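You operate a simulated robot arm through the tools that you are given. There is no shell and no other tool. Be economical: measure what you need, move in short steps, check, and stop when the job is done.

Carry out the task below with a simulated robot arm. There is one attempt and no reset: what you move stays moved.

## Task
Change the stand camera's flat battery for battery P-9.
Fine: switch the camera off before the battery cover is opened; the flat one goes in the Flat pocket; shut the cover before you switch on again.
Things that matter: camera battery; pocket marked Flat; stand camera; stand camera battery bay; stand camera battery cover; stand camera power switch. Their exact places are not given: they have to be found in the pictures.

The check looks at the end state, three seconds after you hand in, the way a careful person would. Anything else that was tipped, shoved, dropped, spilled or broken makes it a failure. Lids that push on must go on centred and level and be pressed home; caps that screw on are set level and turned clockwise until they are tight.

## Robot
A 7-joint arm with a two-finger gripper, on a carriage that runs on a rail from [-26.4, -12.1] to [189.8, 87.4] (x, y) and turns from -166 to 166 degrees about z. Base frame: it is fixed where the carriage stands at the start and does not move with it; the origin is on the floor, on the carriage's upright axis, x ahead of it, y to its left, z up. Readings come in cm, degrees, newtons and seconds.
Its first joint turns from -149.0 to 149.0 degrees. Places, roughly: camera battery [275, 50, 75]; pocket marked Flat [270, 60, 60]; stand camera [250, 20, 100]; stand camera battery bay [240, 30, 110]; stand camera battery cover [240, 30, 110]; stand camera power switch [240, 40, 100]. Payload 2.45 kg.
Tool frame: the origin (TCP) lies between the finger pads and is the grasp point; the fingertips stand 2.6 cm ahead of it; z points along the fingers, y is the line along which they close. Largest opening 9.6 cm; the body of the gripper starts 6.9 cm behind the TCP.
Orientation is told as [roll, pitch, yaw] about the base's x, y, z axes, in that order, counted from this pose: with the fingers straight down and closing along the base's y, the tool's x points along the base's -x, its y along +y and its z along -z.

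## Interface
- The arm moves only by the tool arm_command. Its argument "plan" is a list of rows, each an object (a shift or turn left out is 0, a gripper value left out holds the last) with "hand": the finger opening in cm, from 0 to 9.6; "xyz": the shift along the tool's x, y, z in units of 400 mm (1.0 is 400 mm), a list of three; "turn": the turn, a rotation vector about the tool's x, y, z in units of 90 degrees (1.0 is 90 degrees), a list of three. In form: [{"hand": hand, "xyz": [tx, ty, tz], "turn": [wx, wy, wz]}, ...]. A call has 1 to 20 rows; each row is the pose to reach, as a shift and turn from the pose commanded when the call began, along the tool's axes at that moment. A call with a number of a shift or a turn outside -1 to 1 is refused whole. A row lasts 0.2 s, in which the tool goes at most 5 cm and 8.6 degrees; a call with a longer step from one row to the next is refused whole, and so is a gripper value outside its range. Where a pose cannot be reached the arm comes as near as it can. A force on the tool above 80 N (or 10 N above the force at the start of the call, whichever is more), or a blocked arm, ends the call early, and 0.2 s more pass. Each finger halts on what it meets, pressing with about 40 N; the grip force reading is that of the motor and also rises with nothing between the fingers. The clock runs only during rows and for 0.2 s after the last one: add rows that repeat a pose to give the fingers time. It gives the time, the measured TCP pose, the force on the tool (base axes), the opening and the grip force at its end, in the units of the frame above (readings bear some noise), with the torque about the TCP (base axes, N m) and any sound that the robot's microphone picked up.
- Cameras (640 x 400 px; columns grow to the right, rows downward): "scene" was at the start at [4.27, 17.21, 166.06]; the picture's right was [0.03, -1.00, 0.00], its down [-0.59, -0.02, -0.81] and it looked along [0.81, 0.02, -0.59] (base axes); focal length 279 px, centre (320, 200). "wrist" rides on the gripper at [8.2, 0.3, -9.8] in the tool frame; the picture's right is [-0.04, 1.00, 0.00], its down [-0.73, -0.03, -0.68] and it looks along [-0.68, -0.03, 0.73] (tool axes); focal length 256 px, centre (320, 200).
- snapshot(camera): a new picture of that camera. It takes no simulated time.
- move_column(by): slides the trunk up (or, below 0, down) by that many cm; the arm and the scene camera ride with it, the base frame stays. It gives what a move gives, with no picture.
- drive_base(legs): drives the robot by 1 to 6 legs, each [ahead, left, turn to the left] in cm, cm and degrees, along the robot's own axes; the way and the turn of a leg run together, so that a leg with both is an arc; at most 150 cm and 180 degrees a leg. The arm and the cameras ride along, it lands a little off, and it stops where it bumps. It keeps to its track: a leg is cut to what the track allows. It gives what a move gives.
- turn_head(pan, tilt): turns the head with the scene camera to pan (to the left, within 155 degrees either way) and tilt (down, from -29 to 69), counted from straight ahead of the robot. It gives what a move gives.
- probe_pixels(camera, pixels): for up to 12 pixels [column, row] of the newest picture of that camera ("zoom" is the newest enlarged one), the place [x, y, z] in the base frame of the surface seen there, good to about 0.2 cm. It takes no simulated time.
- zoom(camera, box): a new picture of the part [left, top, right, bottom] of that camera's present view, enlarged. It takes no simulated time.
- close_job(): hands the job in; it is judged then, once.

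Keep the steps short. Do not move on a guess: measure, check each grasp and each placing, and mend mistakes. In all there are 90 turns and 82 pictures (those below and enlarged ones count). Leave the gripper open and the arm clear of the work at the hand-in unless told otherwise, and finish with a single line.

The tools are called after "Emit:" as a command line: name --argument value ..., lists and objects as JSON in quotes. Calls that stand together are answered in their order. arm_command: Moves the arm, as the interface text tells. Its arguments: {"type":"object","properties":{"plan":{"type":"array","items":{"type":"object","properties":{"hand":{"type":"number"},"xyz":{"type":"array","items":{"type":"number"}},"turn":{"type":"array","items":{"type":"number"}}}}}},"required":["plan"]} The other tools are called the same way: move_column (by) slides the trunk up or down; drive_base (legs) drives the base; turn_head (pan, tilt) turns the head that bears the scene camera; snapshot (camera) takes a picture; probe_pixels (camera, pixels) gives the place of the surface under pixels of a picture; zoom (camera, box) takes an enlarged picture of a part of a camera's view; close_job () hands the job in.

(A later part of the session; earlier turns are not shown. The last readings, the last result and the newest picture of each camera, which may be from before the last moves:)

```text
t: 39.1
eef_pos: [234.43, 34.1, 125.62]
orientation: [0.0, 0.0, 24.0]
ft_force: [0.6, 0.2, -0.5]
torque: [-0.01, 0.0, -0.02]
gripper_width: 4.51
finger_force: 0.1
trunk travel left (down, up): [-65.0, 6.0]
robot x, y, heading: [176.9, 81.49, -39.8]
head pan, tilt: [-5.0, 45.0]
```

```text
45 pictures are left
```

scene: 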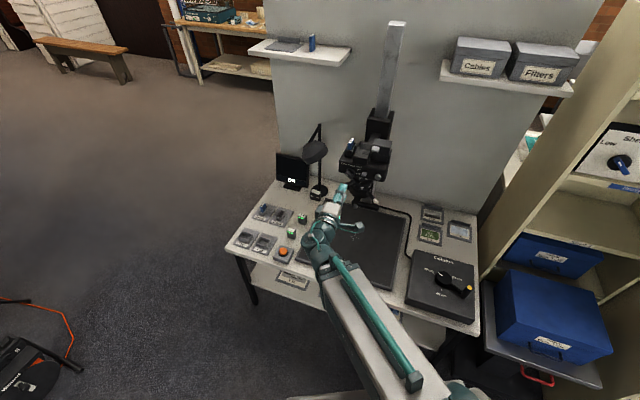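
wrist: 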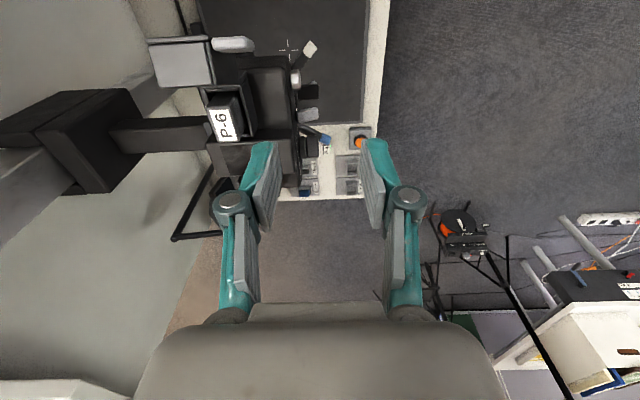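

Emit:
zoom --camera "wrist" --box '[140, 20, 300, 180]'

Emit:
probe_pixels --camera "wrist" --pixels '[[212, 110], [234, 104], [237, 138], [218, 142], [223, 124], [215, 98], [248, 130], [206, 90], [240, 88], [160, 135], [165, 65], [205, 75]]'

```text
2.50 times, centred on (220, 100) of wrist
```

zoom: 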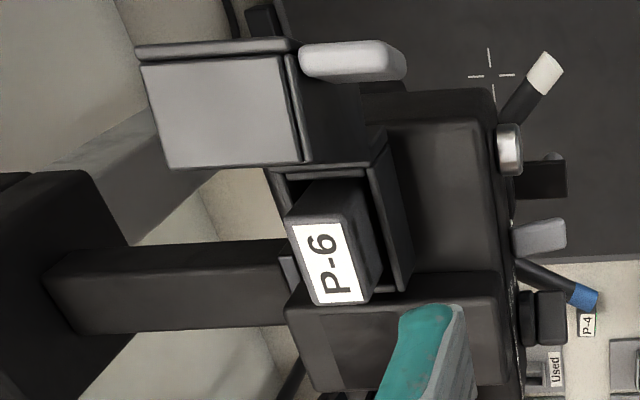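

```text
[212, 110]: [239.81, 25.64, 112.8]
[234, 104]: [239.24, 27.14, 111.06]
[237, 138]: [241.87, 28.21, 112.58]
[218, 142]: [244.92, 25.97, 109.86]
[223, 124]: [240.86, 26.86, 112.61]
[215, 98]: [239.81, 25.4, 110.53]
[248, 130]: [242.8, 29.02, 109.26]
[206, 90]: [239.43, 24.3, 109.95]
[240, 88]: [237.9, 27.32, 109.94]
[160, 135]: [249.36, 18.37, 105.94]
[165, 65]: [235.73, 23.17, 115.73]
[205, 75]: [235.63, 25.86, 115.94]
```

Emit:
probe_pixels --camera "zoom" --pixels '[[292, 226], [350, 222], [366, 300], [312, 304], [318, 190], [345, 188], [375, 255], [370, 140], [405, 285], [395, 210], [285, 260], [410, 320]]'

```text
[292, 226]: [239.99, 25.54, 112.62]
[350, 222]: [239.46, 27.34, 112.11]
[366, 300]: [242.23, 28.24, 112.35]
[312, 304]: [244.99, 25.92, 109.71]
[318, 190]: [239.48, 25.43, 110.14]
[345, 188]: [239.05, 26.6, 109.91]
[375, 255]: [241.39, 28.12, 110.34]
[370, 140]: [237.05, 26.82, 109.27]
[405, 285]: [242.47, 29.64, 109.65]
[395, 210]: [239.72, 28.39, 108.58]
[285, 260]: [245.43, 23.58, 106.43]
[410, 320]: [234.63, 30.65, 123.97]
```

Battery P-6: about 3.2 (u) × 2.1 (v) cm, centre (241.05, 26.87), top z 112.6, bay rim ≈110. I position above it with 4.2 cm opening.

Emit:
arm_command --plan '[{"hand": 4.2, "xyz": [-0.026, -0.078, 0]}, {"xyz": [-0.052, -0.156, 0]}, {"xyz": [-0.0777, -0.2324, 0]}, {"xyz": [-0.0777, -0.2324, 0.1]}, {"xyz": [-0.0777, -0.2324, 0.215]}, {"xyz": [-0.0777, -0.2324, 0.215]}]'

Emit:
zoom --camera "wrist" --box '[220, 100, 420, 280]'

```text
t: 40.5
eef_pos: [241.07, 26.82, 117.17]
orientation: [0.0, 0.0, 23.9]
ft_force: [-0.4, 0.0, -0.8]
torque: [0.04, 0.01, -0.03]
gripper_width: 4.2
finger_force: 0.0
trunk travel left (down, up): [-65.0, 6.0]
robot x, y, heading: [176.22, 81.51, -39.8]
head pan, tilt: [-5.0, 45.0]
```

```text
2.22 times, centred on (320, 190) of wrist
```

zoom: 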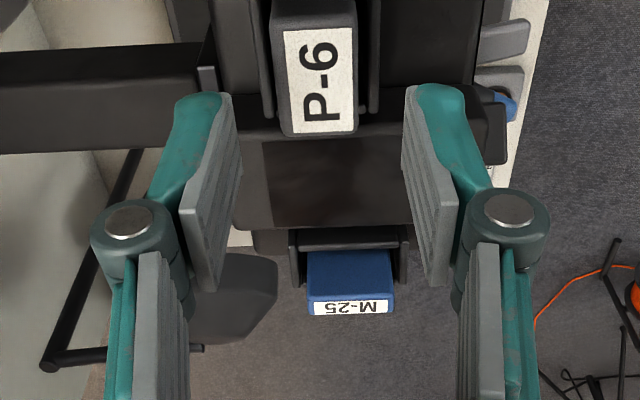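

Centred. Descend 4 cm and close.

Emit:
arm_command --plan '[{"hand": 4.2, "xyz": [0, 0, 0.05]}, {"xyz": [0, 0, 0.1]}, {"xyz": [0, 0, 0.1]}, {"hand": 0.5, "xyz": [0, 0, 0.1]}, {"hand": 0.5, "xyz": [0, 0, 0.1]}, {"hand": 0.5, "xyz": [0, 0, 0.1]}, {"hand": 0.5, "xyz": [0, 0, 0.1]}]'

```text
t: 42.1
eef_pos: [241.2, 27.05, 113.1]
orientation: [-0.1, 0.0, 23.8]
ft_force: [0.6, -1.5, 1.7]
torque: [-0.06, -0.02, -0.02]
gripper_width: 2.3
finger_force: 40.0
trunk travel left (down, up): [-65.0, 6.0]
robot x, y, heading: [176.61, 81.4, -40.0]
head pan, tilt: [-5.0, 45.0]
```

Gripped at 2.3 cm. Lift straight up 10 cm.

Emit:
arm_command --plan '[{"xyz": [0, 0, -0.02]}, {"xyz": [0, 0, -0.05]}, {"xyz": [0, 0, -0.1]}, {"xyz": [0, 0, -0.18]}, {"xyz": [0, 0, -0.26]}, {"xyz": [0, 0, -0.26]}]'

Emit:
zoom --camera "scene" --box '[330, 60, 430, 170]'

Emit:
zoom --camera "wrist" --box '[220, 80, 420, 260]'

```text
t: 43.5
eef_pos: [240.97, 26.9, 123.57]
orientation: [0.0, 0.0, 23.8]
ft_force: [0.3, -0.1, 0.0]
torque: [0.02, -0.01, -0.01]
gripper_width: 2.32
finger_force: 40.0
trunk travel left (down, up): [-65.0, 6.0]
robot x, y, heading: [176.6, 81.1, -40.1]
head pan, tilt: [-5.0, 45.0]
```

```text
3.64 times, centred on (380, 115) of scene
```

zoom: 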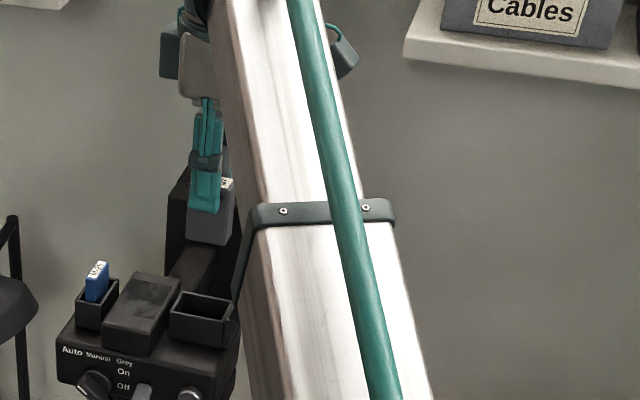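

```text
2.22 times, centred on (320, 170) of wrist
```

zoom: 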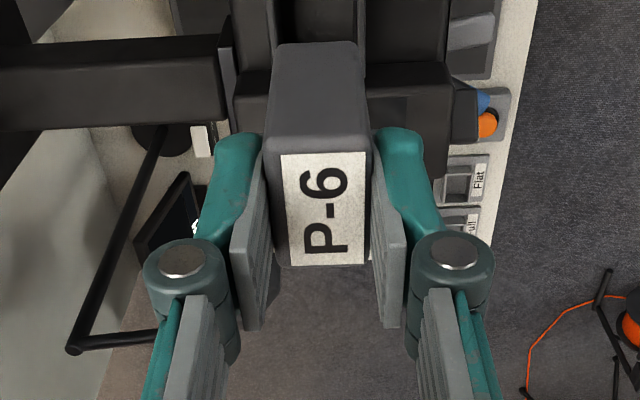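

P-6 is out, bay empty. I retract toward the robot with the battery, then drive 12 cm up the rail for pocket reach.

Emit:
arm_command --plan '[{"xyz": [0, 0.08, 0]}, {"xyz": [0, 0.16, 0]}, {"xyz": [0, 0.24, 0]}, {"xyz": [0, 0.32, 0]}, {"xyz": [0, 0.4, 0]}, {"xyz": [0, 0.4, 0]}]'

Emit:
drive_base --legs '[[5.6, 11.9, 0]]'

Emit:
snapshot --camera "scene"

```text
t: 44.9
eef_pos: [234.79, 41.6, 123.51]
orientation: [0.0, 0.0, 24.0]
ft_force: [0.4, 0.7, -0.4]
torque: [-0.01, 0.0, 0.03]
gripper_width: 2.32
finger_force: 39.9
trunk travel left (down, up): [-65.0, 6.0]
robot x, y, heading: [176.56, 81.2, -39.9]
head pan, tilt: [-5.0, 45.0]
```

```text
t: 46.2
eef_pos: [246.74, 47.23, 123.33]
orientation: [0.1, 0.0, 24.1]
ft_force: [0.4, 0.3, -1.6]
torque: [-0.02, 0.06, 0.0]
gripper_width: 2.29
finger_force: 39.7
trunk travel left (down, up): [-65.0, 6.0]
robot x, y, heading: [188.35, 86.79, -39.7]
head pan, tilt: [-5.0, 45.0]
```

```text
40 pictures are left
```

scene: 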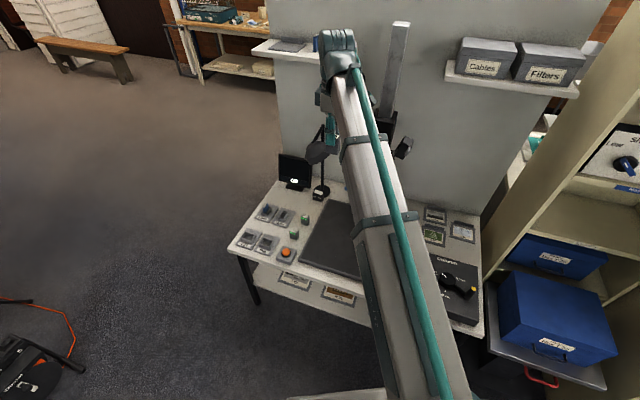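

Pockets are visible; zoom and probe the Flat pocket and the batteries.

Emit:
zoom --camera "scene" --box '[225, 195, 320, 265]'

```text
5.71 times, centred on (272, 230) of scene
```

zoom: 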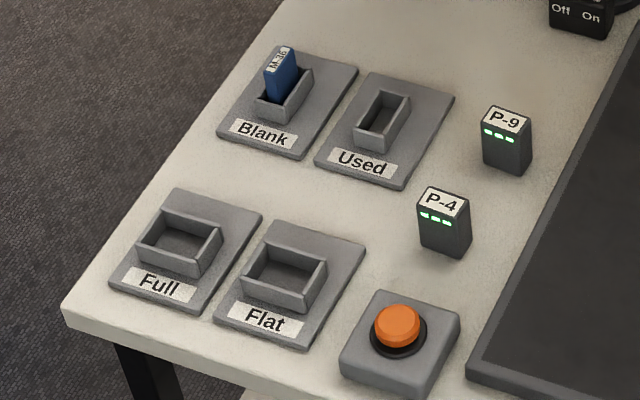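

Emit:
probe_pixels --camera "zoom" --pixels '[[245, 280], [308, 304], [326, 264], [266, 224], [282, 282], [280, 330], [505, 118], [487, 120], [528, 128], [507, 172], [440, 203], [338, 290]]'

Emit:
probe_pixels --camera "zoom" --pixels '[[287, 268], [270, 268], [310, 268], [290, 256], [420, 200], [468, 210], [500, 140], [490, 108], [532, 172], [484, 166], [505, 190], [290, 290]]'

```text
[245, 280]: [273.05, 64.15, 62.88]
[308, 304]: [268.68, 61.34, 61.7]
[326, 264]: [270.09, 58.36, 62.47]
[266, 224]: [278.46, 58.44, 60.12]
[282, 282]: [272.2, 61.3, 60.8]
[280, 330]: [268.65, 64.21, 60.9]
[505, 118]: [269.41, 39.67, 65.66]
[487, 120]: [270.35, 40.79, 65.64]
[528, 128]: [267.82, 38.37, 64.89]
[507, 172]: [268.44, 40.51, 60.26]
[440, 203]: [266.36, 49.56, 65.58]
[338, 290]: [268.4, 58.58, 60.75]
```

```text
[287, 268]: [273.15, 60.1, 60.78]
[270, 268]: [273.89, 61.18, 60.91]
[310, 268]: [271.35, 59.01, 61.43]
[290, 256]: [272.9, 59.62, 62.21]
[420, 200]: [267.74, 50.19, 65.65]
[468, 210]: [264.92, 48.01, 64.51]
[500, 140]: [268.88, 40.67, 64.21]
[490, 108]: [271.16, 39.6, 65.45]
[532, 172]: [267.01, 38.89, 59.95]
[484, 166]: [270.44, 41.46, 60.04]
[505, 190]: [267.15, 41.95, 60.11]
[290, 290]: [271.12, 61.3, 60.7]
```

The Flat pocket is near (272.3, 60.7), P-9 (269, 39.7, top 65.6; battery height 5.5). I move over the pocket at z≈85 and measure with the wrist camera.

Emit:
arm_command --plan '[{"xyz": [-0.12, 0.008, 0]}, {"xyz": [-0.24, 0.016, 0]}, {"xyz": [-0.36, 0.024, 0]}, {"xyz": [-0.48, 0.032, 0]}, {"xyz": [-0.6, 0.04, 0]}, {"xyz": [-0.719, 0.046, 0]}, {"xyz": [-0.719, 0.046, 0.11]}, {"xyz": [-0.719, 0.046, 0.22]}, {"xyz": [-0.719, 0.046, 0.33]}, {"xyz": [-0.719, 0.046, 0.44]}, {"xyz": [-0.719, 0.046, 0.55]}, {"xyz": [-0.719, 0.046, 0.66]}, {"xyz": [-0.719, 0.046, 0.77]}, {"xyz": [-0.719, 0.046, 0.87]}, {"xyz": [-0.719, 0.046, 0.95]}, {"xyz": [-0.719, 0.046, 0.95]}]'

Emit:
snapshot --camera "wrist"

```text
t: 49.6
eef_pos: [272.02, 60.53, 85.5]
orientation: [0.1, 0.0, 24.0]
ft_force: [0.9, 0.2, -0.2]
torque: [0.03, -0.01, -0.02]
gripper_width: 2.34
finger_force: 40.5
trunk travel left (down, up): [-65.0, 6.0]
robot x, y, heading: [188.1, 86.96, -40.1]
head pan, tilt: [-5.0, 45.0]
```

```text
38 pictures are left
```

wrist: 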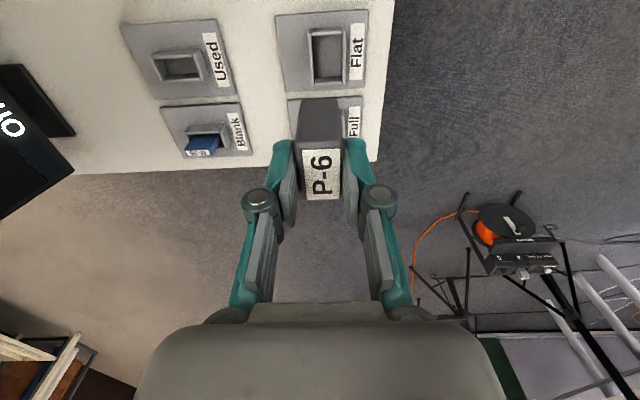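

Emit:
zoom --camera "wrist" --box '[270, 5, 380, 95]'

Emit:
probe_pixels --camera "zoom" --pixels '[[226, 120], [398, 115], [418, 310], [245, 330], [215, 100], [405, 100], [430, 330], [235, 345], [320, 200], [320, 120], [230, 220], [410, 220]]'

```text
4.44 times, centred on (325, 50) of wrist
```

zoom: 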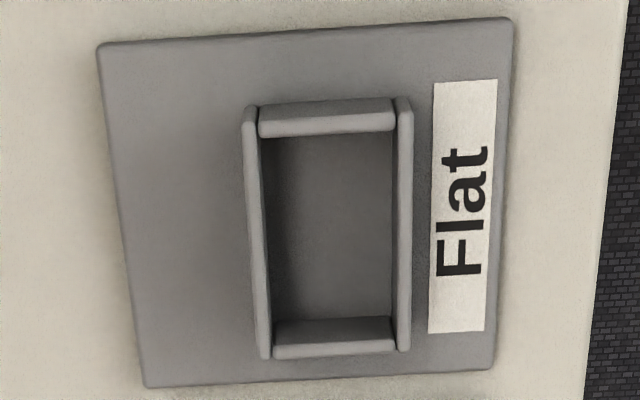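

```text
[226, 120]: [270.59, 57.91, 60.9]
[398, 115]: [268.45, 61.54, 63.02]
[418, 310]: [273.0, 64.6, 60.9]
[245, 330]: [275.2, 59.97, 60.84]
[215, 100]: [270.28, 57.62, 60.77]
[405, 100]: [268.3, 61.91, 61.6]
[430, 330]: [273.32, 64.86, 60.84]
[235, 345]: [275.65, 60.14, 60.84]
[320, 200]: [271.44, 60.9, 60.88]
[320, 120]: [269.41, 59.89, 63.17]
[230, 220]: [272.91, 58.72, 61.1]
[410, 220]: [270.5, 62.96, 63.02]
```

Emit:
probe_pixels --camera "zoom" --pixels '[[403, 130], [404, 330], [251, 130], [264, 340], [330, 350], [290, 350], [380, 350], [280, 127], [380, 122], [300, 300], [365, 300], [330, 150]]'

```text
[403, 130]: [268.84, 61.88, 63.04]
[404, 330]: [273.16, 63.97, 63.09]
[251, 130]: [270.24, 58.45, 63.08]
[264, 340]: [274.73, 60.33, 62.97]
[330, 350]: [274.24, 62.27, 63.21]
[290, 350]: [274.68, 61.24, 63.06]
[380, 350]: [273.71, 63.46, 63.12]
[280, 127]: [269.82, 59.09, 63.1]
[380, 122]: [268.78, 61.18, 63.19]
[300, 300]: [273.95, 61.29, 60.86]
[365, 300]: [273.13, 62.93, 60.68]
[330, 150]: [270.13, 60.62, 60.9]
```

Pocket centre (271.75, 61.17), floor 60.85, rim 63, inner ≈3.4×4.9. I lower the battery in (bottom is ≈6.0 below TCP).

Emit:
arm_command --plan '[{"xyz": [0, 0.0176, 0.1]}, {"xyz": [0, 0.0176, 0.2]}, {"xyz": [0, 0.0176, 0.3]}, {"xyz": [0, 0.0176, 0.38]}, {"xyz": [0, 0.0176, 0.42]}, {"xyz": [0, 0.0176, 0.44]}, {"xyz": [0, 0.0176, 0.455]}, {"xyz": [0, 0.0176, 0.455]}]'

Emit:
zoom --camera "scene" --box '[225, 175, 320, 265]'

```text
t: 51.4
eef_pos: [271.98, 61.08, 67.24]
orientation: [0.1, 0.0, 24.0]
ft_force: [0.0, 0.6, -0.2]
torque: [0.03, 0.02, -0.01]
gripper_width: 2.32
finger_force: 40.2
trunk travel left (down, up): [-65.0, 6.0]
robot x, y, heading: [188.53, 86.75, -39.7]
head pan, tilt: [-5.0, 45.0]
```

```text
4.44 times, centred on (272, 220) of scene
```

zoom: 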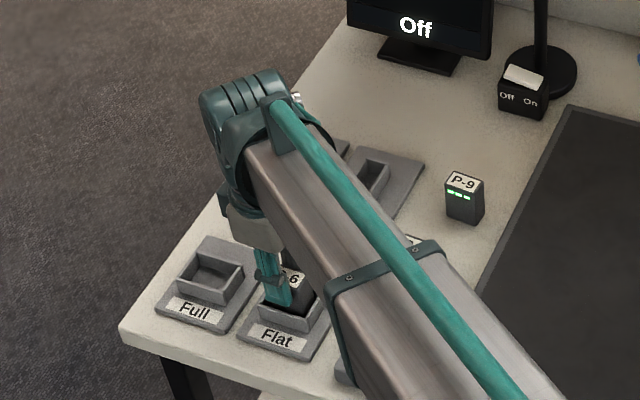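

It is inside the pocket. Lower another bit to touch.

Emit:
arm_command --plan '[{"xyz": [0, 0, 0.004]}, {"xyz": [0, 0, 0.008]}, {"xyz": [0, 0, 0.008]}]'

```text
t: 52.2
eef_pos: [271.93, 61.22, 67.12]
orientation: [-0.1, -0.1, 24.0]
ft_force: [0.5, 0.2, 4.0]
torque: [-0.01, -0.01, -0.04]
gripper_width: 2.32
finger_force: 39.2
trunk travel left (down, up): [-65.0, 6.0]
robot x, y, heading: [188.45, 86.23, -40.2]
head pan, tilt: [-5.0, 45.0]
```

Contact (4 N). Release and rise.

Emit:
arm_command --plan '[{"hand": 4.5}, {"hand": 4.5}, {"xyz": [0, 0, -0.1]}, {"xyz": [0, 0, -0.2]}, {"xyz": [0, 0, -0.3]}, {"xyz": [0, 0, -0.4]}, {"xyz": [0, 0, -0.4]}]'

Emit:
snapshot --camera "wrist"

```text
t: 53.8
eef_pos: [271.79, 61.15, 82.99]
orientation: [0.0, -0.1, 24.0]
ft_force: [-0.1, -0.5, 0.5]
torque: [-0.04, -0.05, 0.01]
gripper_width: 4.5
finger_force: 0.1
trunk travel left (down, up): [-65.0, 6.0]
robot x, y, heading: [188.11, 86.88, -39.8]
head pan, tilt: [-5.0, 45.0]
```

```text
35 pictures are left
```

wrist: 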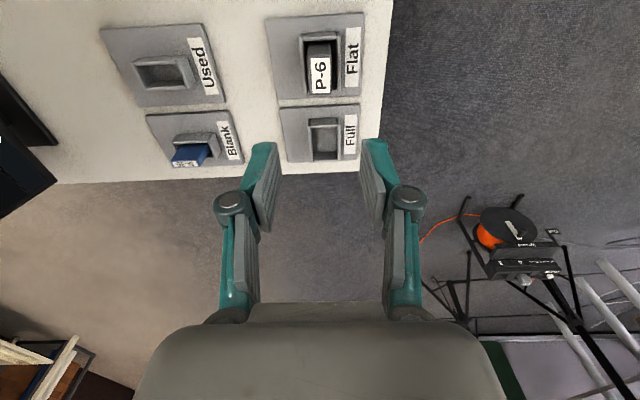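

P-6 stands properly in Flat. Before reaching P-9, I check the lamp's place (shade overhang).

Emit:
probe_pixels --camera "scene" --pixels '[[316, 152], [308, 152], [326, 146], [322, 128], [321, 192], [320, 170], [293, 170], [293, 215], [304, 216]]'

```text
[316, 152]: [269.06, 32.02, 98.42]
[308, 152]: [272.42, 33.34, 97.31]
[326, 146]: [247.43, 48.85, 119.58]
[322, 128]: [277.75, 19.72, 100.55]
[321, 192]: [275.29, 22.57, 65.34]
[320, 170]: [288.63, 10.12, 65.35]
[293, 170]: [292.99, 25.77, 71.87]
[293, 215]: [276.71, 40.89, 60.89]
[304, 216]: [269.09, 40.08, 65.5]
```

The lamp shade is at v≈−83.5, z≈98, near above P-9's back side. I measure the robot wrist's bulk from the last zoom (TCP then at 271.98, 61.08, 67.24).

Emit:
probe_pixels --camera "zoom" --pixels '[[205, 105], [225, 160], [222, 200], [255, 240], [240, 80], [280, 78], [298, 98], [325, 135], [215, 130], [250, 120], [300, 120], [232, 235]]'

```text
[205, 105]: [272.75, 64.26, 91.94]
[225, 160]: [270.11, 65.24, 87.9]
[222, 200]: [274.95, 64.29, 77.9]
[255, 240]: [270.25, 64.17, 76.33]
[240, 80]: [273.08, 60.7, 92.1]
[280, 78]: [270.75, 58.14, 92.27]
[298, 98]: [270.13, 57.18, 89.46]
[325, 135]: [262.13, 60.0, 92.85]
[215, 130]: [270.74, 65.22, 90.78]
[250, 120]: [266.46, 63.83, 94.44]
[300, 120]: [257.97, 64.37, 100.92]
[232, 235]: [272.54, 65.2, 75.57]
```

Wrist bulk is about ±5 cm around the tool axis; there's about 7 cm to the shade, so P-9 is reachable with care. I first go to a point 6 cm short of it (robot side), z 78, to measure.

Emit:
arm_command --plan '[{"hand": 4.5, "xyz": [0.07, -0.077, 0.03]}, {"xyz": [0.141, -0.154, 0.06]}, {"xyz": [0.212, -0.231, 0.09]}, {"xyz": [0.282, -0.308, 0.125]}, {"xyz": [0.282, -0.308, 0.125]}]'

Emit:
snapshot --camera "wrist"

Emit:
snapshot --camera "scene"

```text
t: 55.0
eef_pos: [266.6, 45.17, 77.98]
orientation: [-0.1, 0.0, 23.9]
ft_force: [0.5, 0.5, 0.5]
torque: [0.0, 0.01, 0.0]
gripper_width: 4.51
finger_force: 0.2
trunk travel left (down, up): [-65.0, 6.0]
robot x, y, heading: [188.24, 86.83, -39.6]
head pan, tilt: [-5.0, 45.0]
```

```text
34 pictures are left
```

wrist: 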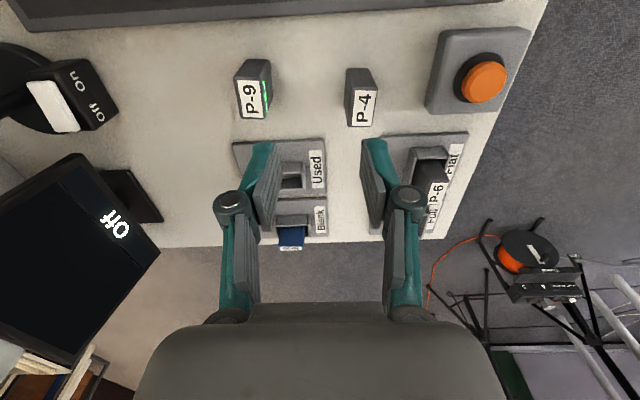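

```text
33 pictures are left
```

scene: 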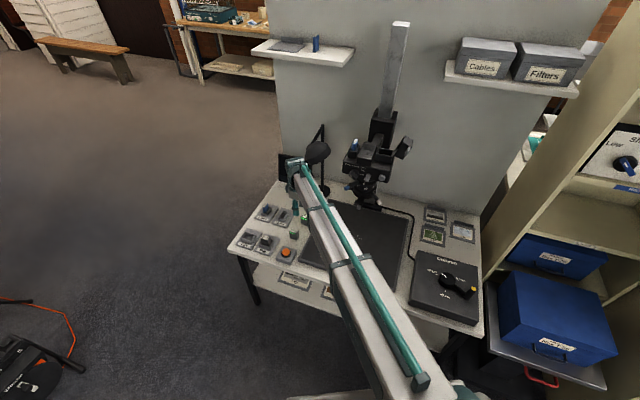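

Emit:
zoom --camera "wrist" --box '[215, 45, 295, 125]'

Emit:
probe_pixels --camera "wrist" --pixels '[[237, 79], [268, 79], [239, 117], [268, 116], [252, 98], [252, 80], [252, 115], [252, 65], [271, 95], [238, 98], [267, 98]]'

```text
5.00 times, centred on (255, 85) of wrist
```

zoom: 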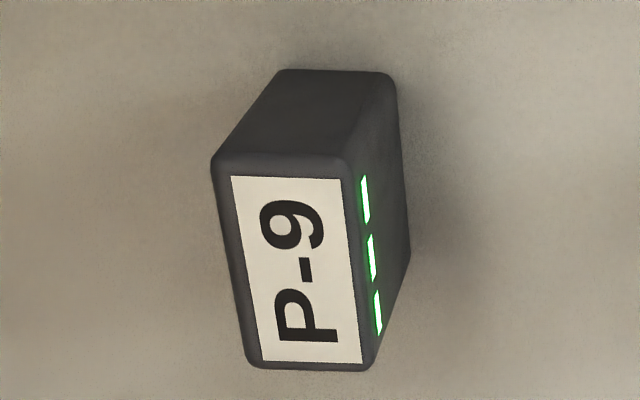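

```text
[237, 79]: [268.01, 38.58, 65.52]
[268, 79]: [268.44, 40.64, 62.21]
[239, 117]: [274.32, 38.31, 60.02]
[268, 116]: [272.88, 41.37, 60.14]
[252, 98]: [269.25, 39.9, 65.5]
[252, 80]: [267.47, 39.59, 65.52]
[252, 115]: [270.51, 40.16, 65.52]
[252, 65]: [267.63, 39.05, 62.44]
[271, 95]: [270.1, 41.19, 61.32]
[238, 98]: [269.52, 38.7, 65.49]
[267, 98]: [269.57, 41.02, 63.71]
```

Emit:
probe_pixels --camera "zoom" --pixels '[[220, 168], [345, 170], [256, 362], [366, 362], [300, 265], [235, 265], [354, 265], [282, 168], [310, 362]]'

```text
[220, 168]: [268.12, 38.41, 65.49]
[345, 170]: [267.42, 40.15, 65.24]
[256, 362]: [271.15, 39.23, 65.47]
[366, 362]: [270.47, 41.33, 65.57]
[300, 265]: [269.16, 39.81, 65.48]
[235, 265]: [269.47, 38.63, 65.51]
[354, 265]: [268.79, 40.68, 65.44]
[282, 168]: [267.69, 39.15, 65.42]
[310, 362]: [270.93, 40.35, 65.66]
```

P-9 centre (269.29, 39.78), top 65.5, same label orientation as P-6 had. I move sideways over it at the same height and check lamp clearance.

Emit:
arm_command --plan '[{"hand": 4.5, "xyz": [-0.003, -0.05, 0.02]}, {"xyz": [-0.005, -0.1, 0.05]}, {"xyz": [-0.007, -0.1505, 0.1]}, {"xyz": [-0.007, -0.1505, 0.15]}, {"xyz": [-0.007, -0.1505, 0.15]}]'

Emit:
snapshot --camera "wrist"

Emit:
zoom --camera "scene" --box '[260, 110, 360, 240]'

```text
t: 56.2
eef_pos: [269.26, 39.92, 71.96]
orientation: [0.1, 0.0, 24.0]
ft_force: [-0.4, -0.5, -0.2]
torque: [0.01, -0.01, 0.01]
gripper_width: 4.5
finger_force: 0.1
trunk travel left (down, up): [-65.0, 6.0]
robot x, y, heading: [188.22, 86.81, -39.7]
head pan, tilt: [-5.0, 45.0]
```

```text
31 pictures are left
```

wrist: 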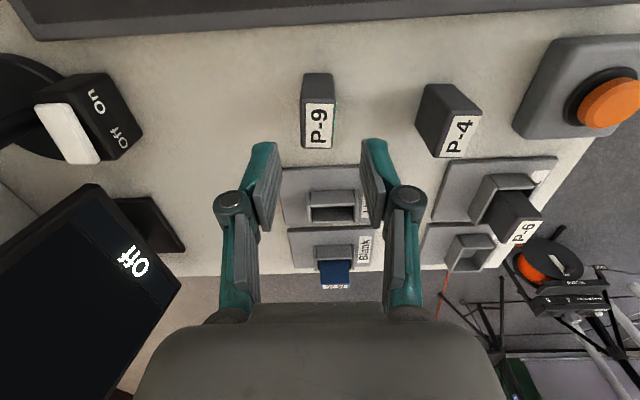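

```text
3.08 times, centred on (310, 175) of scene
```

zoom: 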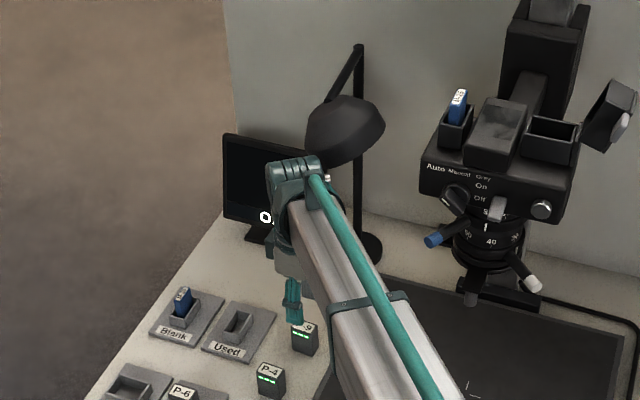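

P-9 is centred and squarely aligned; lamp is clear. Descend to z 66.1 and grip.

Emit:
arm_command --plan '[{"hand": 4.5, "xyz": [0, 0, 0.07]}, {"xyz": [0, 0, 0.12]}, {"xyz": [0, 0, 0.1465]}, {"xyz": [0, 0, 0.1465]}, {"hand": 0.5, "xyz": [0, 0, 0.1465]}, {"hand": 0.5, "xyz": [0, 0, 0.1465]}, {"hand": 0.5, "xyz": [0, 0, 0.1465]}, {"hand": 0.5, "xyz": [0, 0, 0.1465]}]'

```text
t: 58.0
eef_pos: [269.34, 39.79, 66.03]
orientation: [0.1, -0.1, 24.0]
ft_force: [-0.1, -0.1, 0.2]
torque: [0.04, 0.03, -0.03]
gripper_width: 2.31
finger_force: 40.3
trunk travel left (down, up): [-65.0, 6.0]
robot x, y, heading: [188.23, 86.63, -40.0]
head pan, tilt: [-5.0, 45.0]
```

Gripped (2.31). Lift 14 cm, retract toward the robot, then rise.

Emit:
arm_command --plan '[{"xyz": [0, 0, -0.05]}, {"xyz": [0, 0, -0.15]}, {"xyz": [0, 0, -0.25]}, {"xyz": [0, 0, -0.35]}, {"xyz": [0, 0.1, -0.37]}, {"xyz": [0, 0.2, -0.37]}, {"xyz": [0, 0.3, -0.37]}, {"xyz": [0, 0.375, -0.42]}, {"xyz": [0, 0.375, -0.53]}, {"xyz": [0, 0.375, -0.64]}, {"xyz": [0, 0.375, -0.75]}, {"xyz": [0, 0.375, -0.86]}, {"xyz": [0, 0.375, -0.97]}, {"xyz": [0, 0.375, -0.97]}]'

Emit:
zoom --camera "wrist" --box '[220, 80, 420, 260]'

```text
t: 61.0
eef_pos: [263.23, 53.6, 104.79]
orientation: [0.1, 0.0, 24.0]
ft_force: [0.6, 0.2, -0.5]
torque: [-0.02, 0.01, 0.01]
gripper_width: 2.29
finger_force: 40.1
trunk travel left (down, up): [-65.0, 6.0]
robot x, y, heading: [187.91, 87.05, -39.6]
head pan, tilt: [-5.0, 45.0]
```

```text
2.22 times, centred on (320, 170) of wrist
```

zoom: 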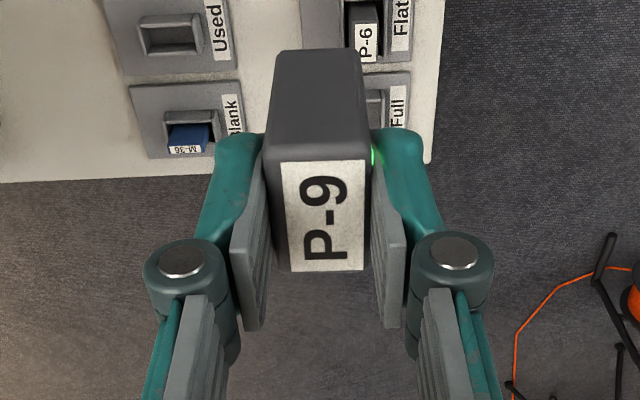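

P-9 is held just as P-6 was. Rise to z≈124, then drive back 12 cm along the rail.

Emit:
arm_command --plan '[{"xyz": [0, 0, -0.12]}, {"xyz": [0, 0, -0.24]}, {"xyz": [0, 0, -0.36]}, {"xyz": [0, 0, -0.48]}, {"xyz": [0, 0, -0.48]}]'

Emit:
drive_base --legs '[[-5.4, -11.3, 0]]'

```text
t: 62.2
eef_pos: [263.25, 53.53, 124.03]
orientation: [0.0, 0.0, 24.0]
ft_force: [-0.9, 0.0, -0.4]
torque: [0.04, 0.01, -0.01]
gripper_width: 2.28
finger_force: 39.7
trunk travel left (down, up): [-65.0, 6.0]
robot x, y, heading: [188.22, 86.86, -39.8]
head pan, tilt: [-5.0, 45.0]
```

```text
t: 63.4
eef_pos: [252.0, 48.4, 124.06]
orientation: [0.0, 0.0, 24.0]
ft_force: [-0.2, -0.2, 0.1]
torque: [0.02, -0.03, -0.03]
gripper_width: 2.31
finger_force: 40.0
trunk travel left (down, up): [-65.0, 6.0]
robot x, y, heading: [177.06, 81.37, -39.5]
head pan, tilt: [-5.0, 45.0]
```

I stop short of the bay (about 9 cm to the robot side) to measure the empty bay with the wrist camera.

Emit:
arm_command --plan '[{"xyz": [0.1, -0.03, 0]}, {"xyz": [0.2, -0.06, 0]}, {"xyz": [0.3, -0.09, 0]}, {"xyz": [0.4, -0.12, 0]}, {"xyz": [0.4695, -0.153, 0]}, {"xyz": [0.4695, -0.153, 0]}]'

Emit:
zoom --camera "wrist" --box '[180, 60, 276, 120]'

```text
t: 64.8
eef_pos: [237.17, 35.27, 124.14]
orientation: [0.0, 0.1, 23.9]
ft_force: [-0.6, -0.1, -1.2]
torque: [0.03, 0.01, 0.05]
gripper_width: 2.29
finger_force: 39.7
trunk travel left (down, up): [-65.0, 6.0]
robot x, y, heading: [176.73, 81.57, -39.9]
head pan, tilt: [-5.0, 45.0]
```

```text
6.67 times, centred on (228, 90) of wrist
```

zoom: 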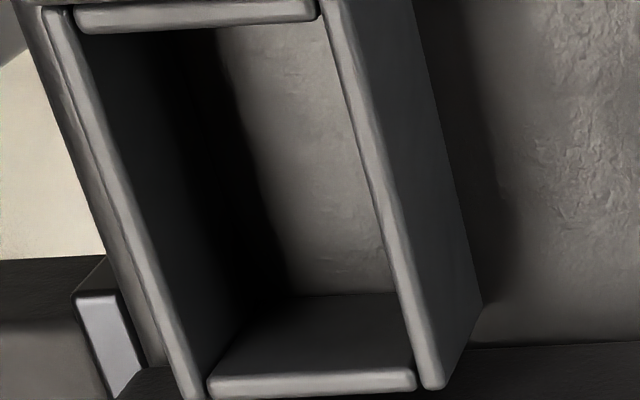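

Emit:
probe_pixels --camera "zoom" --pixels '[[65, 50], [120, 200], [185, 360], [345, 50], [385, 190], [430, 360], [120, 18], [195, 15], [280, 10], [260, 382], [380, 382], [320, 160]]'

```text
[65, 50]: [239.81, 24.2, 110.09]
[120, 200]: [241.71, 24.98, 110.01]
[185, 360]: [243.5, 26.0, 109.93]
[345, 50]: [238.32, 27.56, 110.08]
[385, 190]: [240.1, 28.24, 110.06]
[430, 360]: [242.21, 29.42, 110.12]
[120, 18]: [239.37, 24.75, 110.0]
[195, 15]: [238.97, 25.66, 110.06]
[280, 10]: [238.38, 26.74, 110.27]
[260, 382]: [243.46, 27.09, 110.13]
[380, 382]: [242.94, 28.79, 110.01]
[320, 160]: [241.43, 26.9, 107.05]
```

Bay inner ≈3.2×4.3, centre ≈(241.0, 26.85), floor 107.05. I move over it and lower P-9 in.

Emit:
arm_command --plan '[{"xyz": [-0.001, -0.08, 0]}, {"xyz": [-0.002, -0.16, 0]}, {"xyz": [-0.002, -0.231, 0]}, {"xyz": [-0.002, -0.231, 0]}, {"xyz": [-0.002, -0.231, 0.1]}, {"xyz": [-0.002, -0.231, 0.17]}, {"xyz": [-0.002, -0.231, 0.21]}, {"xyz": [-0.002, -0.231, 0.24]}, {"xyz": [-0.002, -0.231, 0.262]}, {"xyz": [-0.002, -0.231, 0.262]}]'

Emit:
zoom --camera "wrist" --box '[220, 80, 420, 260]'

```text
t: 67.0
eef_pos: [241.1, 26.81, 113.6]
orientation: [0.0, 0.0, 24.0]
ft_force: [0.6, -0.1, -1.4]
torque: [0.03, 0.02, 0.01]
gripper_width: 2.31
finger_force: 39.8
trunk travel left (down, up): [-65.0, 6.0]
robot x, y, heading: [176.74, 81.23, -39.9]
head pan, tilt: [-5.0, 45.0]
```

```text
2.22 times, centred on (320, 170) of wrist
```

zoom: 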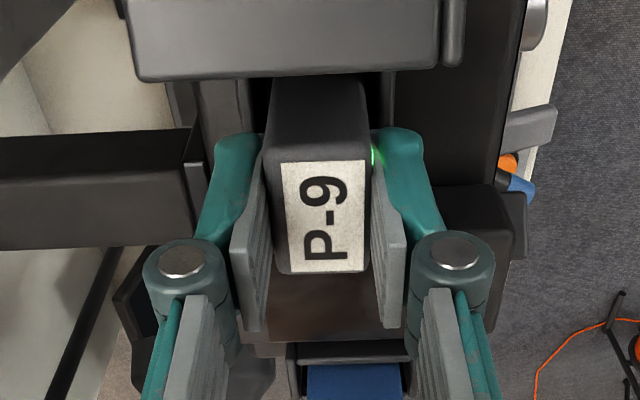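

In without resistance. Lower in small steps until it touches the floor.

Emit:
arm_command --plan '[{"xyz": [0, 0, 0.005]}, {"xyz": [0, 0, 0.009]}, {"xyz": [0, 0, 0.012]}, {"xyz": [0, 0, 0.014]}, {"xyz": [0, 0, 0.014]}]'

```text
t: 68.2
eef_pos: [241.09, 26.84, 113.14]
orientation: [-0.1, 0.0, 24.0]
ft_force: [0.7, -0.1, 6.2]
torque: [0.01, 0.02, -0.02]
gripper_width: 2.32
finger_force: 40.5
trunk travel left (down, up): [-65.0, 6.0]
robot x, y, heading: [177.34, 81.43, -39.7]
head pan, tilt: [-5.0, 45.0]
```

Seated (6 N). Release and rise, then look.

Emit:
arm_command --plan '[{"hand": 4.2}, {"hand": 4.2}, {"xyz": [0, 0, -0.1]}, {"xyz": [0, 0, -0.2]}, {"xyz": [0, 0, -0.3]}, {"xyz": [0, 0.1, -0.3]}, {"xyz": [0, 0.2, -0.3]}, {"xyz": [0, 0.23, -0.3]}, {"xyz": [0, 0.23, -0.3]}]'

Emit:
zoom --camera "wrist" --box '[140, 20, 300, 130]'

Emit:
probe_pixels --camera "zoom" --pixels '[[320, 200], [330, 260], [200, 100], [330, 80], [300, 60]]'

```text
t: 70.2
eef_pos: [237.41, 35.29, 125.12]
orientation: [0.0, 0.0, 24.0]
ft_force: [0.7, -0.1, -0.1]
torque: [0.01, 0.01, -0.03]
gripper_width: 4.21
finger_force: 0.0
trunk travel left (down, up): [-65.0, 6.0]
robot x, y, heading: [176.85, 80.99, -39.9]
head pan, tilt: [-5.0, 45.0]
```

```text
3.64 times, centred on (220, 75) of wrist
```

zoom: 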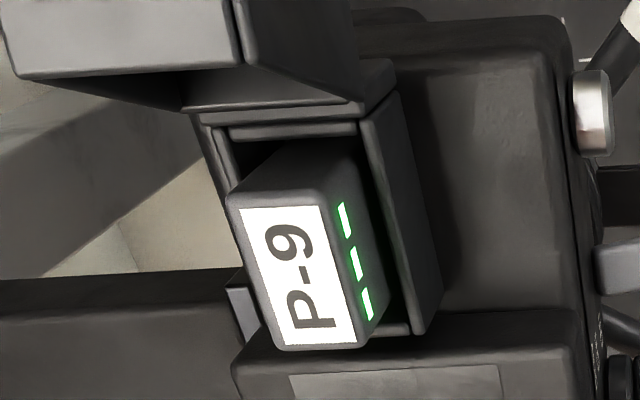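

```text
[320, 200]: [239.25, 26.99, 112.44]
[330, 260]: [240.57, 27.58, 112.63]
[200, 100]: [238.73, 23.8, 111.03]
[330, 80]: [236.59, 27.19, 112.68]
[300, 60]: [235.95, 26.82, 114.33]
```

P-9 is seated (top 112.5, as P-6 was), lights on. Now shutting the cover: I drive back 12 cm (hand ends to the right of the open cap, high), then pitch the hand horizontal, fingers closed.

Emit:
drive_base --legs '[[-5.1, -10.9, 0]]'

Emit:
arm_command --plan '[{"hand": 0, "xyz": [0, 0.03, 0.0], "turn": [0.091, 0, 0]}, {"xyz": [0, 0.06, 0.0], "turn": [0.182, 0, 0]}, {"xyz": [0, 0.08, 0.03], "turn": [0.273, 0, 0]}, {"xyz": [0, 0.08, 0.06], "turn": [0.364, 0, 0]}, {"xyz": [0, 0.08, 0.09], "turn": [0.455, 0, 0]}, {"xyz": [0, 0.08, 0.12], "turn": [0.546, 0, 0]}, {"xyz": [0, 0.08, 0.15], "turn": [0.637, 0, 0]}, {"xyz": [0, 0.08, 0.18], "turn": [0.728, 0, 0]}, {"xyz": [0, 0.08, 0.21], "turn": [0.819, 0, 0]}, {"xyz": [0, 0.08, 0.24], "turn": [0.91, 0, 0]}, {"xyz": [0, 0.08, 0.27], "turn": [1.0, 0, 0]}, {"xyz": [0, 0.08, 0.27], "turn": [1.0, 0, 0]}]'

Emit:
snapshot --camera "wrist"

```text
t: 71.5
eef_pos: [226.43, 30.17, 125.1]
orientation: [0.0, 0.0, 24.0]
ft_force: [-0.7, -0.7, 0.2]
torque: [0.01, -0.02, -0.01]
gripper_width: 4.23
finger_force: 0.1
trunk travel left (down, up): [-65.0, 6.0]
robot x, y, heading: [165.75, 76.43, -40.0]
head pan, tilt: [-5.0, 45.0]
```

```text
t: 74.1
eef_pos: [225.28, 33.22, 114.3]
orientation: [-90.1, 0.0, 24.2]
ft_force: [-0.5, 0.5, 0.1]
torque: [0.01, 0.0, -0.01]
gripper_width: 0.01
finger_force: 28.4
trunk travel left (down, up): [-65.0, 6.0]
robot x, y, heading: [166.3, 76.53, -39.6]
head pan, tilt: [-5.0, 45.0]
```

```text
25 pictures are left
```

wrist: 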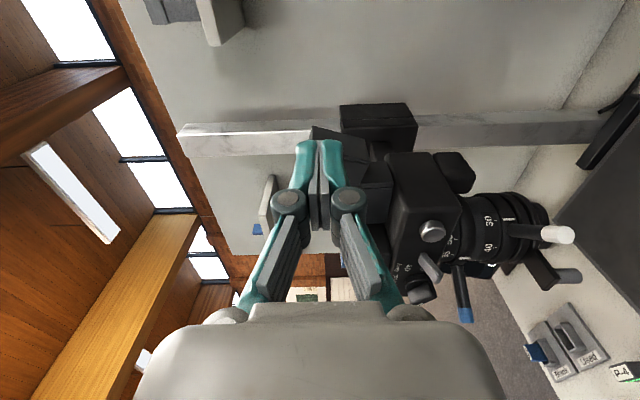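

Emit:
zoom --camera "wrist" --box '[280, 90, 430, 210]'

Emit:
zoom --camera "scene" --box '[320, 90, 440, 190]'

```text
3.33 times, centred on (355, 150) of wrist
```

zoom: 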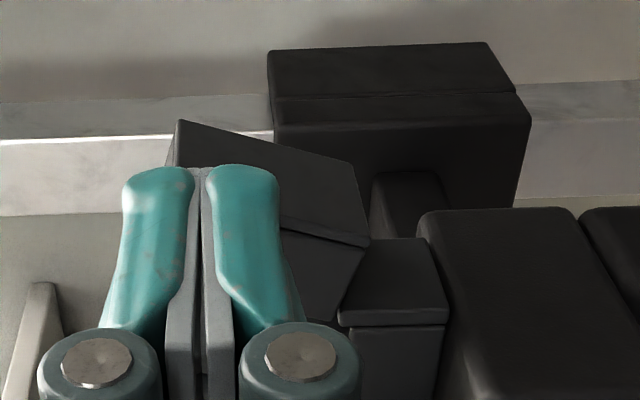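

```text
4.00 times, centred on (380, 140) of scene
```

zoom: 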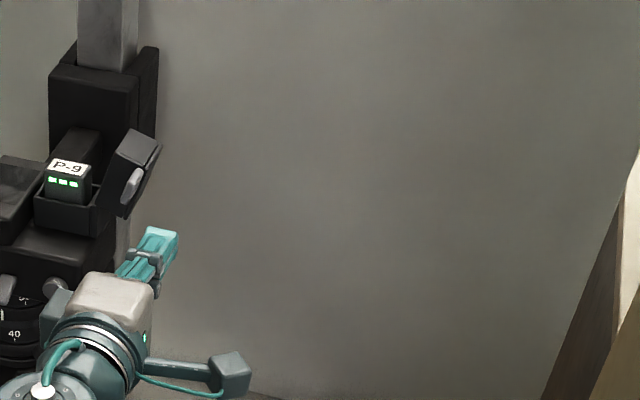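

Emit:
probe_pixels --camera "zoom" --pixels '[[133, 182], [139, 172], [126, 194], [157, 148], [150, 165], [128, 212], [138, 150], [112, 190], [140, 178], [150, 255]]'

```text
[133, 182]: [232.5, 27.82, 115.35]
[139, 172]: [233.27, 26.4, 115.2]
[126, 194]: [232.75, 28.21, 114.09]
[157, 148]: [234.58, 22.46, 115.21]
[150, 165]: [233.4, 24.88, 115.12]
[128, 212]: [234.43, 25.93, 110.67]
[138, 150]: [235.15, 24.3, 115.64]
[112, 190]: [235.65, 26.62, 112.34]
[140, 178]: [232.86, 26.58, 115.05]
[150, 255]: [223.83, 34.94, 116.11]
```

The tab is at u′≈223.8, z 113.6–115.7; the closed fingers go to its right side and sweep it over in an arc.

Emit:
arm_command --plan '[{"hand": 0, "xyz": [0, 0, 0.0875]}, {"xyz": [0, 0, 0.172]}, {"xyz": [0, 0, 0.172]}, {"xyz": [-0.036, -0.002, 0.172]}, {"xyz": [-0.0725, -0.005, 0.172]}, {"xyz": [-0.1, -0.018, 0.172]}, {"xyz": [-0.1275, -0.03, 0.172]}, {"xyz": [-0.154, -0.04, 0.172]}, {"xyz": [-0.18, -0.05, 0.172]}, {"xyz": [-0.208, -0.052, 0.172]}, {"xyz": [-0.235, -0.05, 0.172]}, {"xyz": [-0.235, -0.05, 0.172]}]'

Emit:
zoom --camera "scene" --box '[320, 90, 440, 190]'

Emit:
zoom --camera "wrist" --box '[240, 60, 440, 200]'

```text
t: 76.7
eef_pos: [236.73, 30.59, 116.17]
orientation: [-90.0, -0.1, 24.0]
ft_force: [0.6, 0.6, -0.5]
torque: [0.01, -0.01, 0.0]
gripper_width: 0.02
finger_force: 28.7
trunk travel left (down, up): [-65.0, 6.0]
robot x, y, heading: [166.24, 76.6, -39.7]
head pan, tilt: [-5.0, 45.0]
```

```text
4.00 times, centred on (380, 140) of scene
```

zoom: 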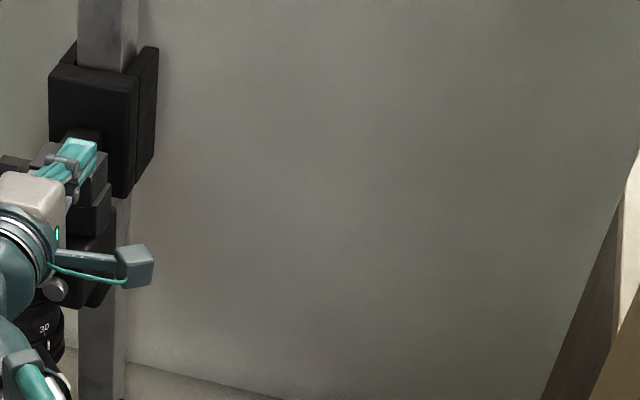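

```text
2.86 times, centred on (340, 130) of wrist
```

zoom: 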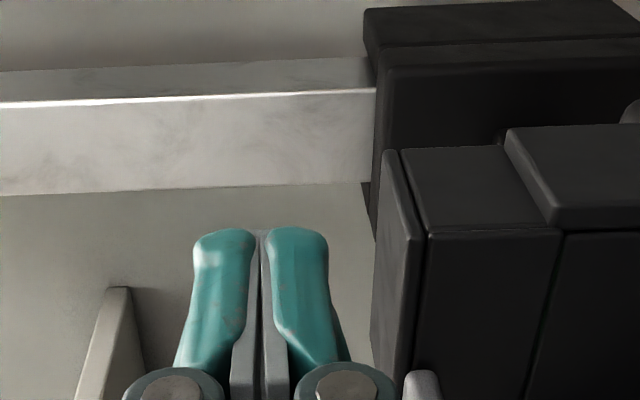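

The cover has fallen shut. I press lightly on the tab from above to make sure it's home.

Emit:
arm_command --plan '[{"hand": 0, "xyz": [-0.05, 0, 0]}, {"xyz": [-0.0975, 0, 0]}, {"xyz": [-0.0975, 0.03, 0]}, {"xyz": [-0.0975, 0.045, 0]}, {"xyz": [-0.0975, 0.052, 0]}, {"xyz": [-0.0975, 0.058, 0]}, {"xyz": [-0.0975, 0.058, 0]}]'

```text
t: 78.3
eef_pos: [240.2, 32.5, 114.16]
orientation: [-90.3, 0.1, 23.9]
ft_force: [0.1, 4.6, 20.8]
torque: [-0.2, -0.05, 0.04]
gripper_width: 0.0
finger_force: 28.4
trunk travel left (down, up): [-65.0, 6.0]
robot x, y, heading: [166.03, 76.37, -39.8]
head pan, tilt: [-5.0, 45.0]
```

Pressed with 21 N: home. I back out, then lower in front of the switch and check the cover and lever.

Emit:
arm_command --plan '[{"hand": 0, "xyz": [0, -0.02, 0]}, {"xyz": [0, -0.02, -0.12]}, {"xyz": [0, -0.02, -0.235]}, {"hand": 3, "xyz": [-0.0315, 0.08, -0.235]}, {"xyz": [-0.0315, 0.18, -0.235]}, {"xyz": [-0.0315, 0.284, -0.235]}, {"xyz": [-0.0315, 0.284, -0.235]}]'

Emit:
snapshot --camera "wrist"

Emit:
zoom --camera "scene" --box '[320, 90, 440, 190]'

```text
t: 79.9
eef_pos: [237.39, 41.28, 102.45]
orientation: [-90.1, 0.0, 24.0]
ft_force: [0.2, 0.2, 0.9]
torque: [0.0, 0.01, 0.02]
gripper_width: 3.01
finger_force: 0.1
trunk travel left (down, up): [-65.0, 6.0]
robot x, y, heading: [166.19, 76.18, -39.9]
head pan, tilt: [-5.0, 45.0]
```

```text
20 pictures are left
```

wrist: 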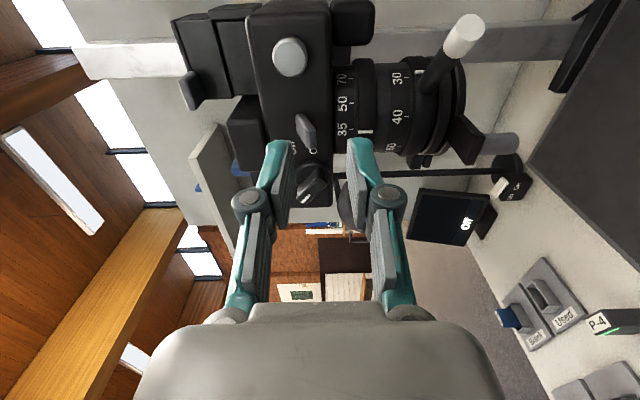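

```text
4.00 times, centred on (380, 140) of scene
```

zoom: 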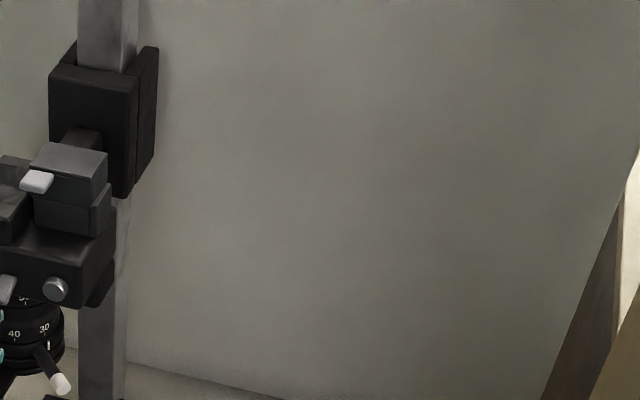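

Cover looks shut. Probe lever, tab and lid.

Emit:
probe_pixels --camera "wrist" --pixels '[[306, 130], [310, 145], [302, 120], [190, 92], [195, 105], [235, 60]]'

Emit:
probe_pixels --camera "zoom" --pixels '[[75, 160], [40, 180], [98, 156], [60, 150], [8, 290]]'

```text
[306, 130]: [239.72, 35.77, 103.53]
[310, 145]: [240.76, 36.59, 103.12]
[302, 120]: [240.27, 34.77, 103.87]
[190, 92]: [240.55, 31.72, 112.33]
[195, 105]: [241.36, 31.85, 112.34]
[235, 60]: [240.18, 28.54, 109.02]
```

```text
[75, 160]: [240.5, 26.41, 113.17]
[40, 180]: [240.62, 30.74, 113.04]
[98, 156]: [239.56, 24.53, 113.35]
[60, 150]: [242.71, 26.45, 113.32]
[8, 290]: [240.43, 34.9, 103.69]
```

Lid level at 113.3: shut. Lever tip at z≈103 (Off). I slide the fingers around it and push it up to On.

Emit:
arm_command --plan '[{"hand": 3.2, "xyz": [-0.0125, -0.003, 0.05]}, {"xyz": [-0.0125, -0.003, 0.109]}, {"xyz": [-0.0125, -0.003, 0.109]}, {"xyz": [-0.0125, -0.02, 0.109]}, {"xyz": [-0.0125, -0.04, 0.109]}, {"xyz": [-0.0125, -0.06, 0.109]}, {"xyz": [-0.0125, -0.08, 0.109]}, {"xyz": [-0.0125, -0.093, 0.109]}, {"xyz": [-0.0125, -0.093, 0.109]}]'

Emit:
zoom --camera "wrist" --box '[230, 50, 450, 230]'

```text
t: 81.9
eef_pos: [239.71, 37.6, 106.36]
orientation: [-90.0, 0.0, 24.0]
ft_force: [-0.9, 0.2, -2.5]
torque: [0.04, 0.04, 0.02]
gripper_width: 3.37
finger_force: 1.5
trunk travel left (down, up): [-65.0, 6.0]
robot x, y, heading: [165.79, 76.21, -39.8]
head pan, tilt: [-5.0, 45.0]
```

```text
2.22 times, centred on (340, 140) of wrist
```

zoom: 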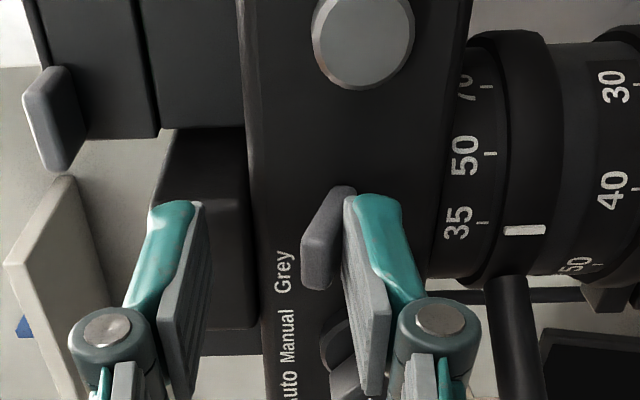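

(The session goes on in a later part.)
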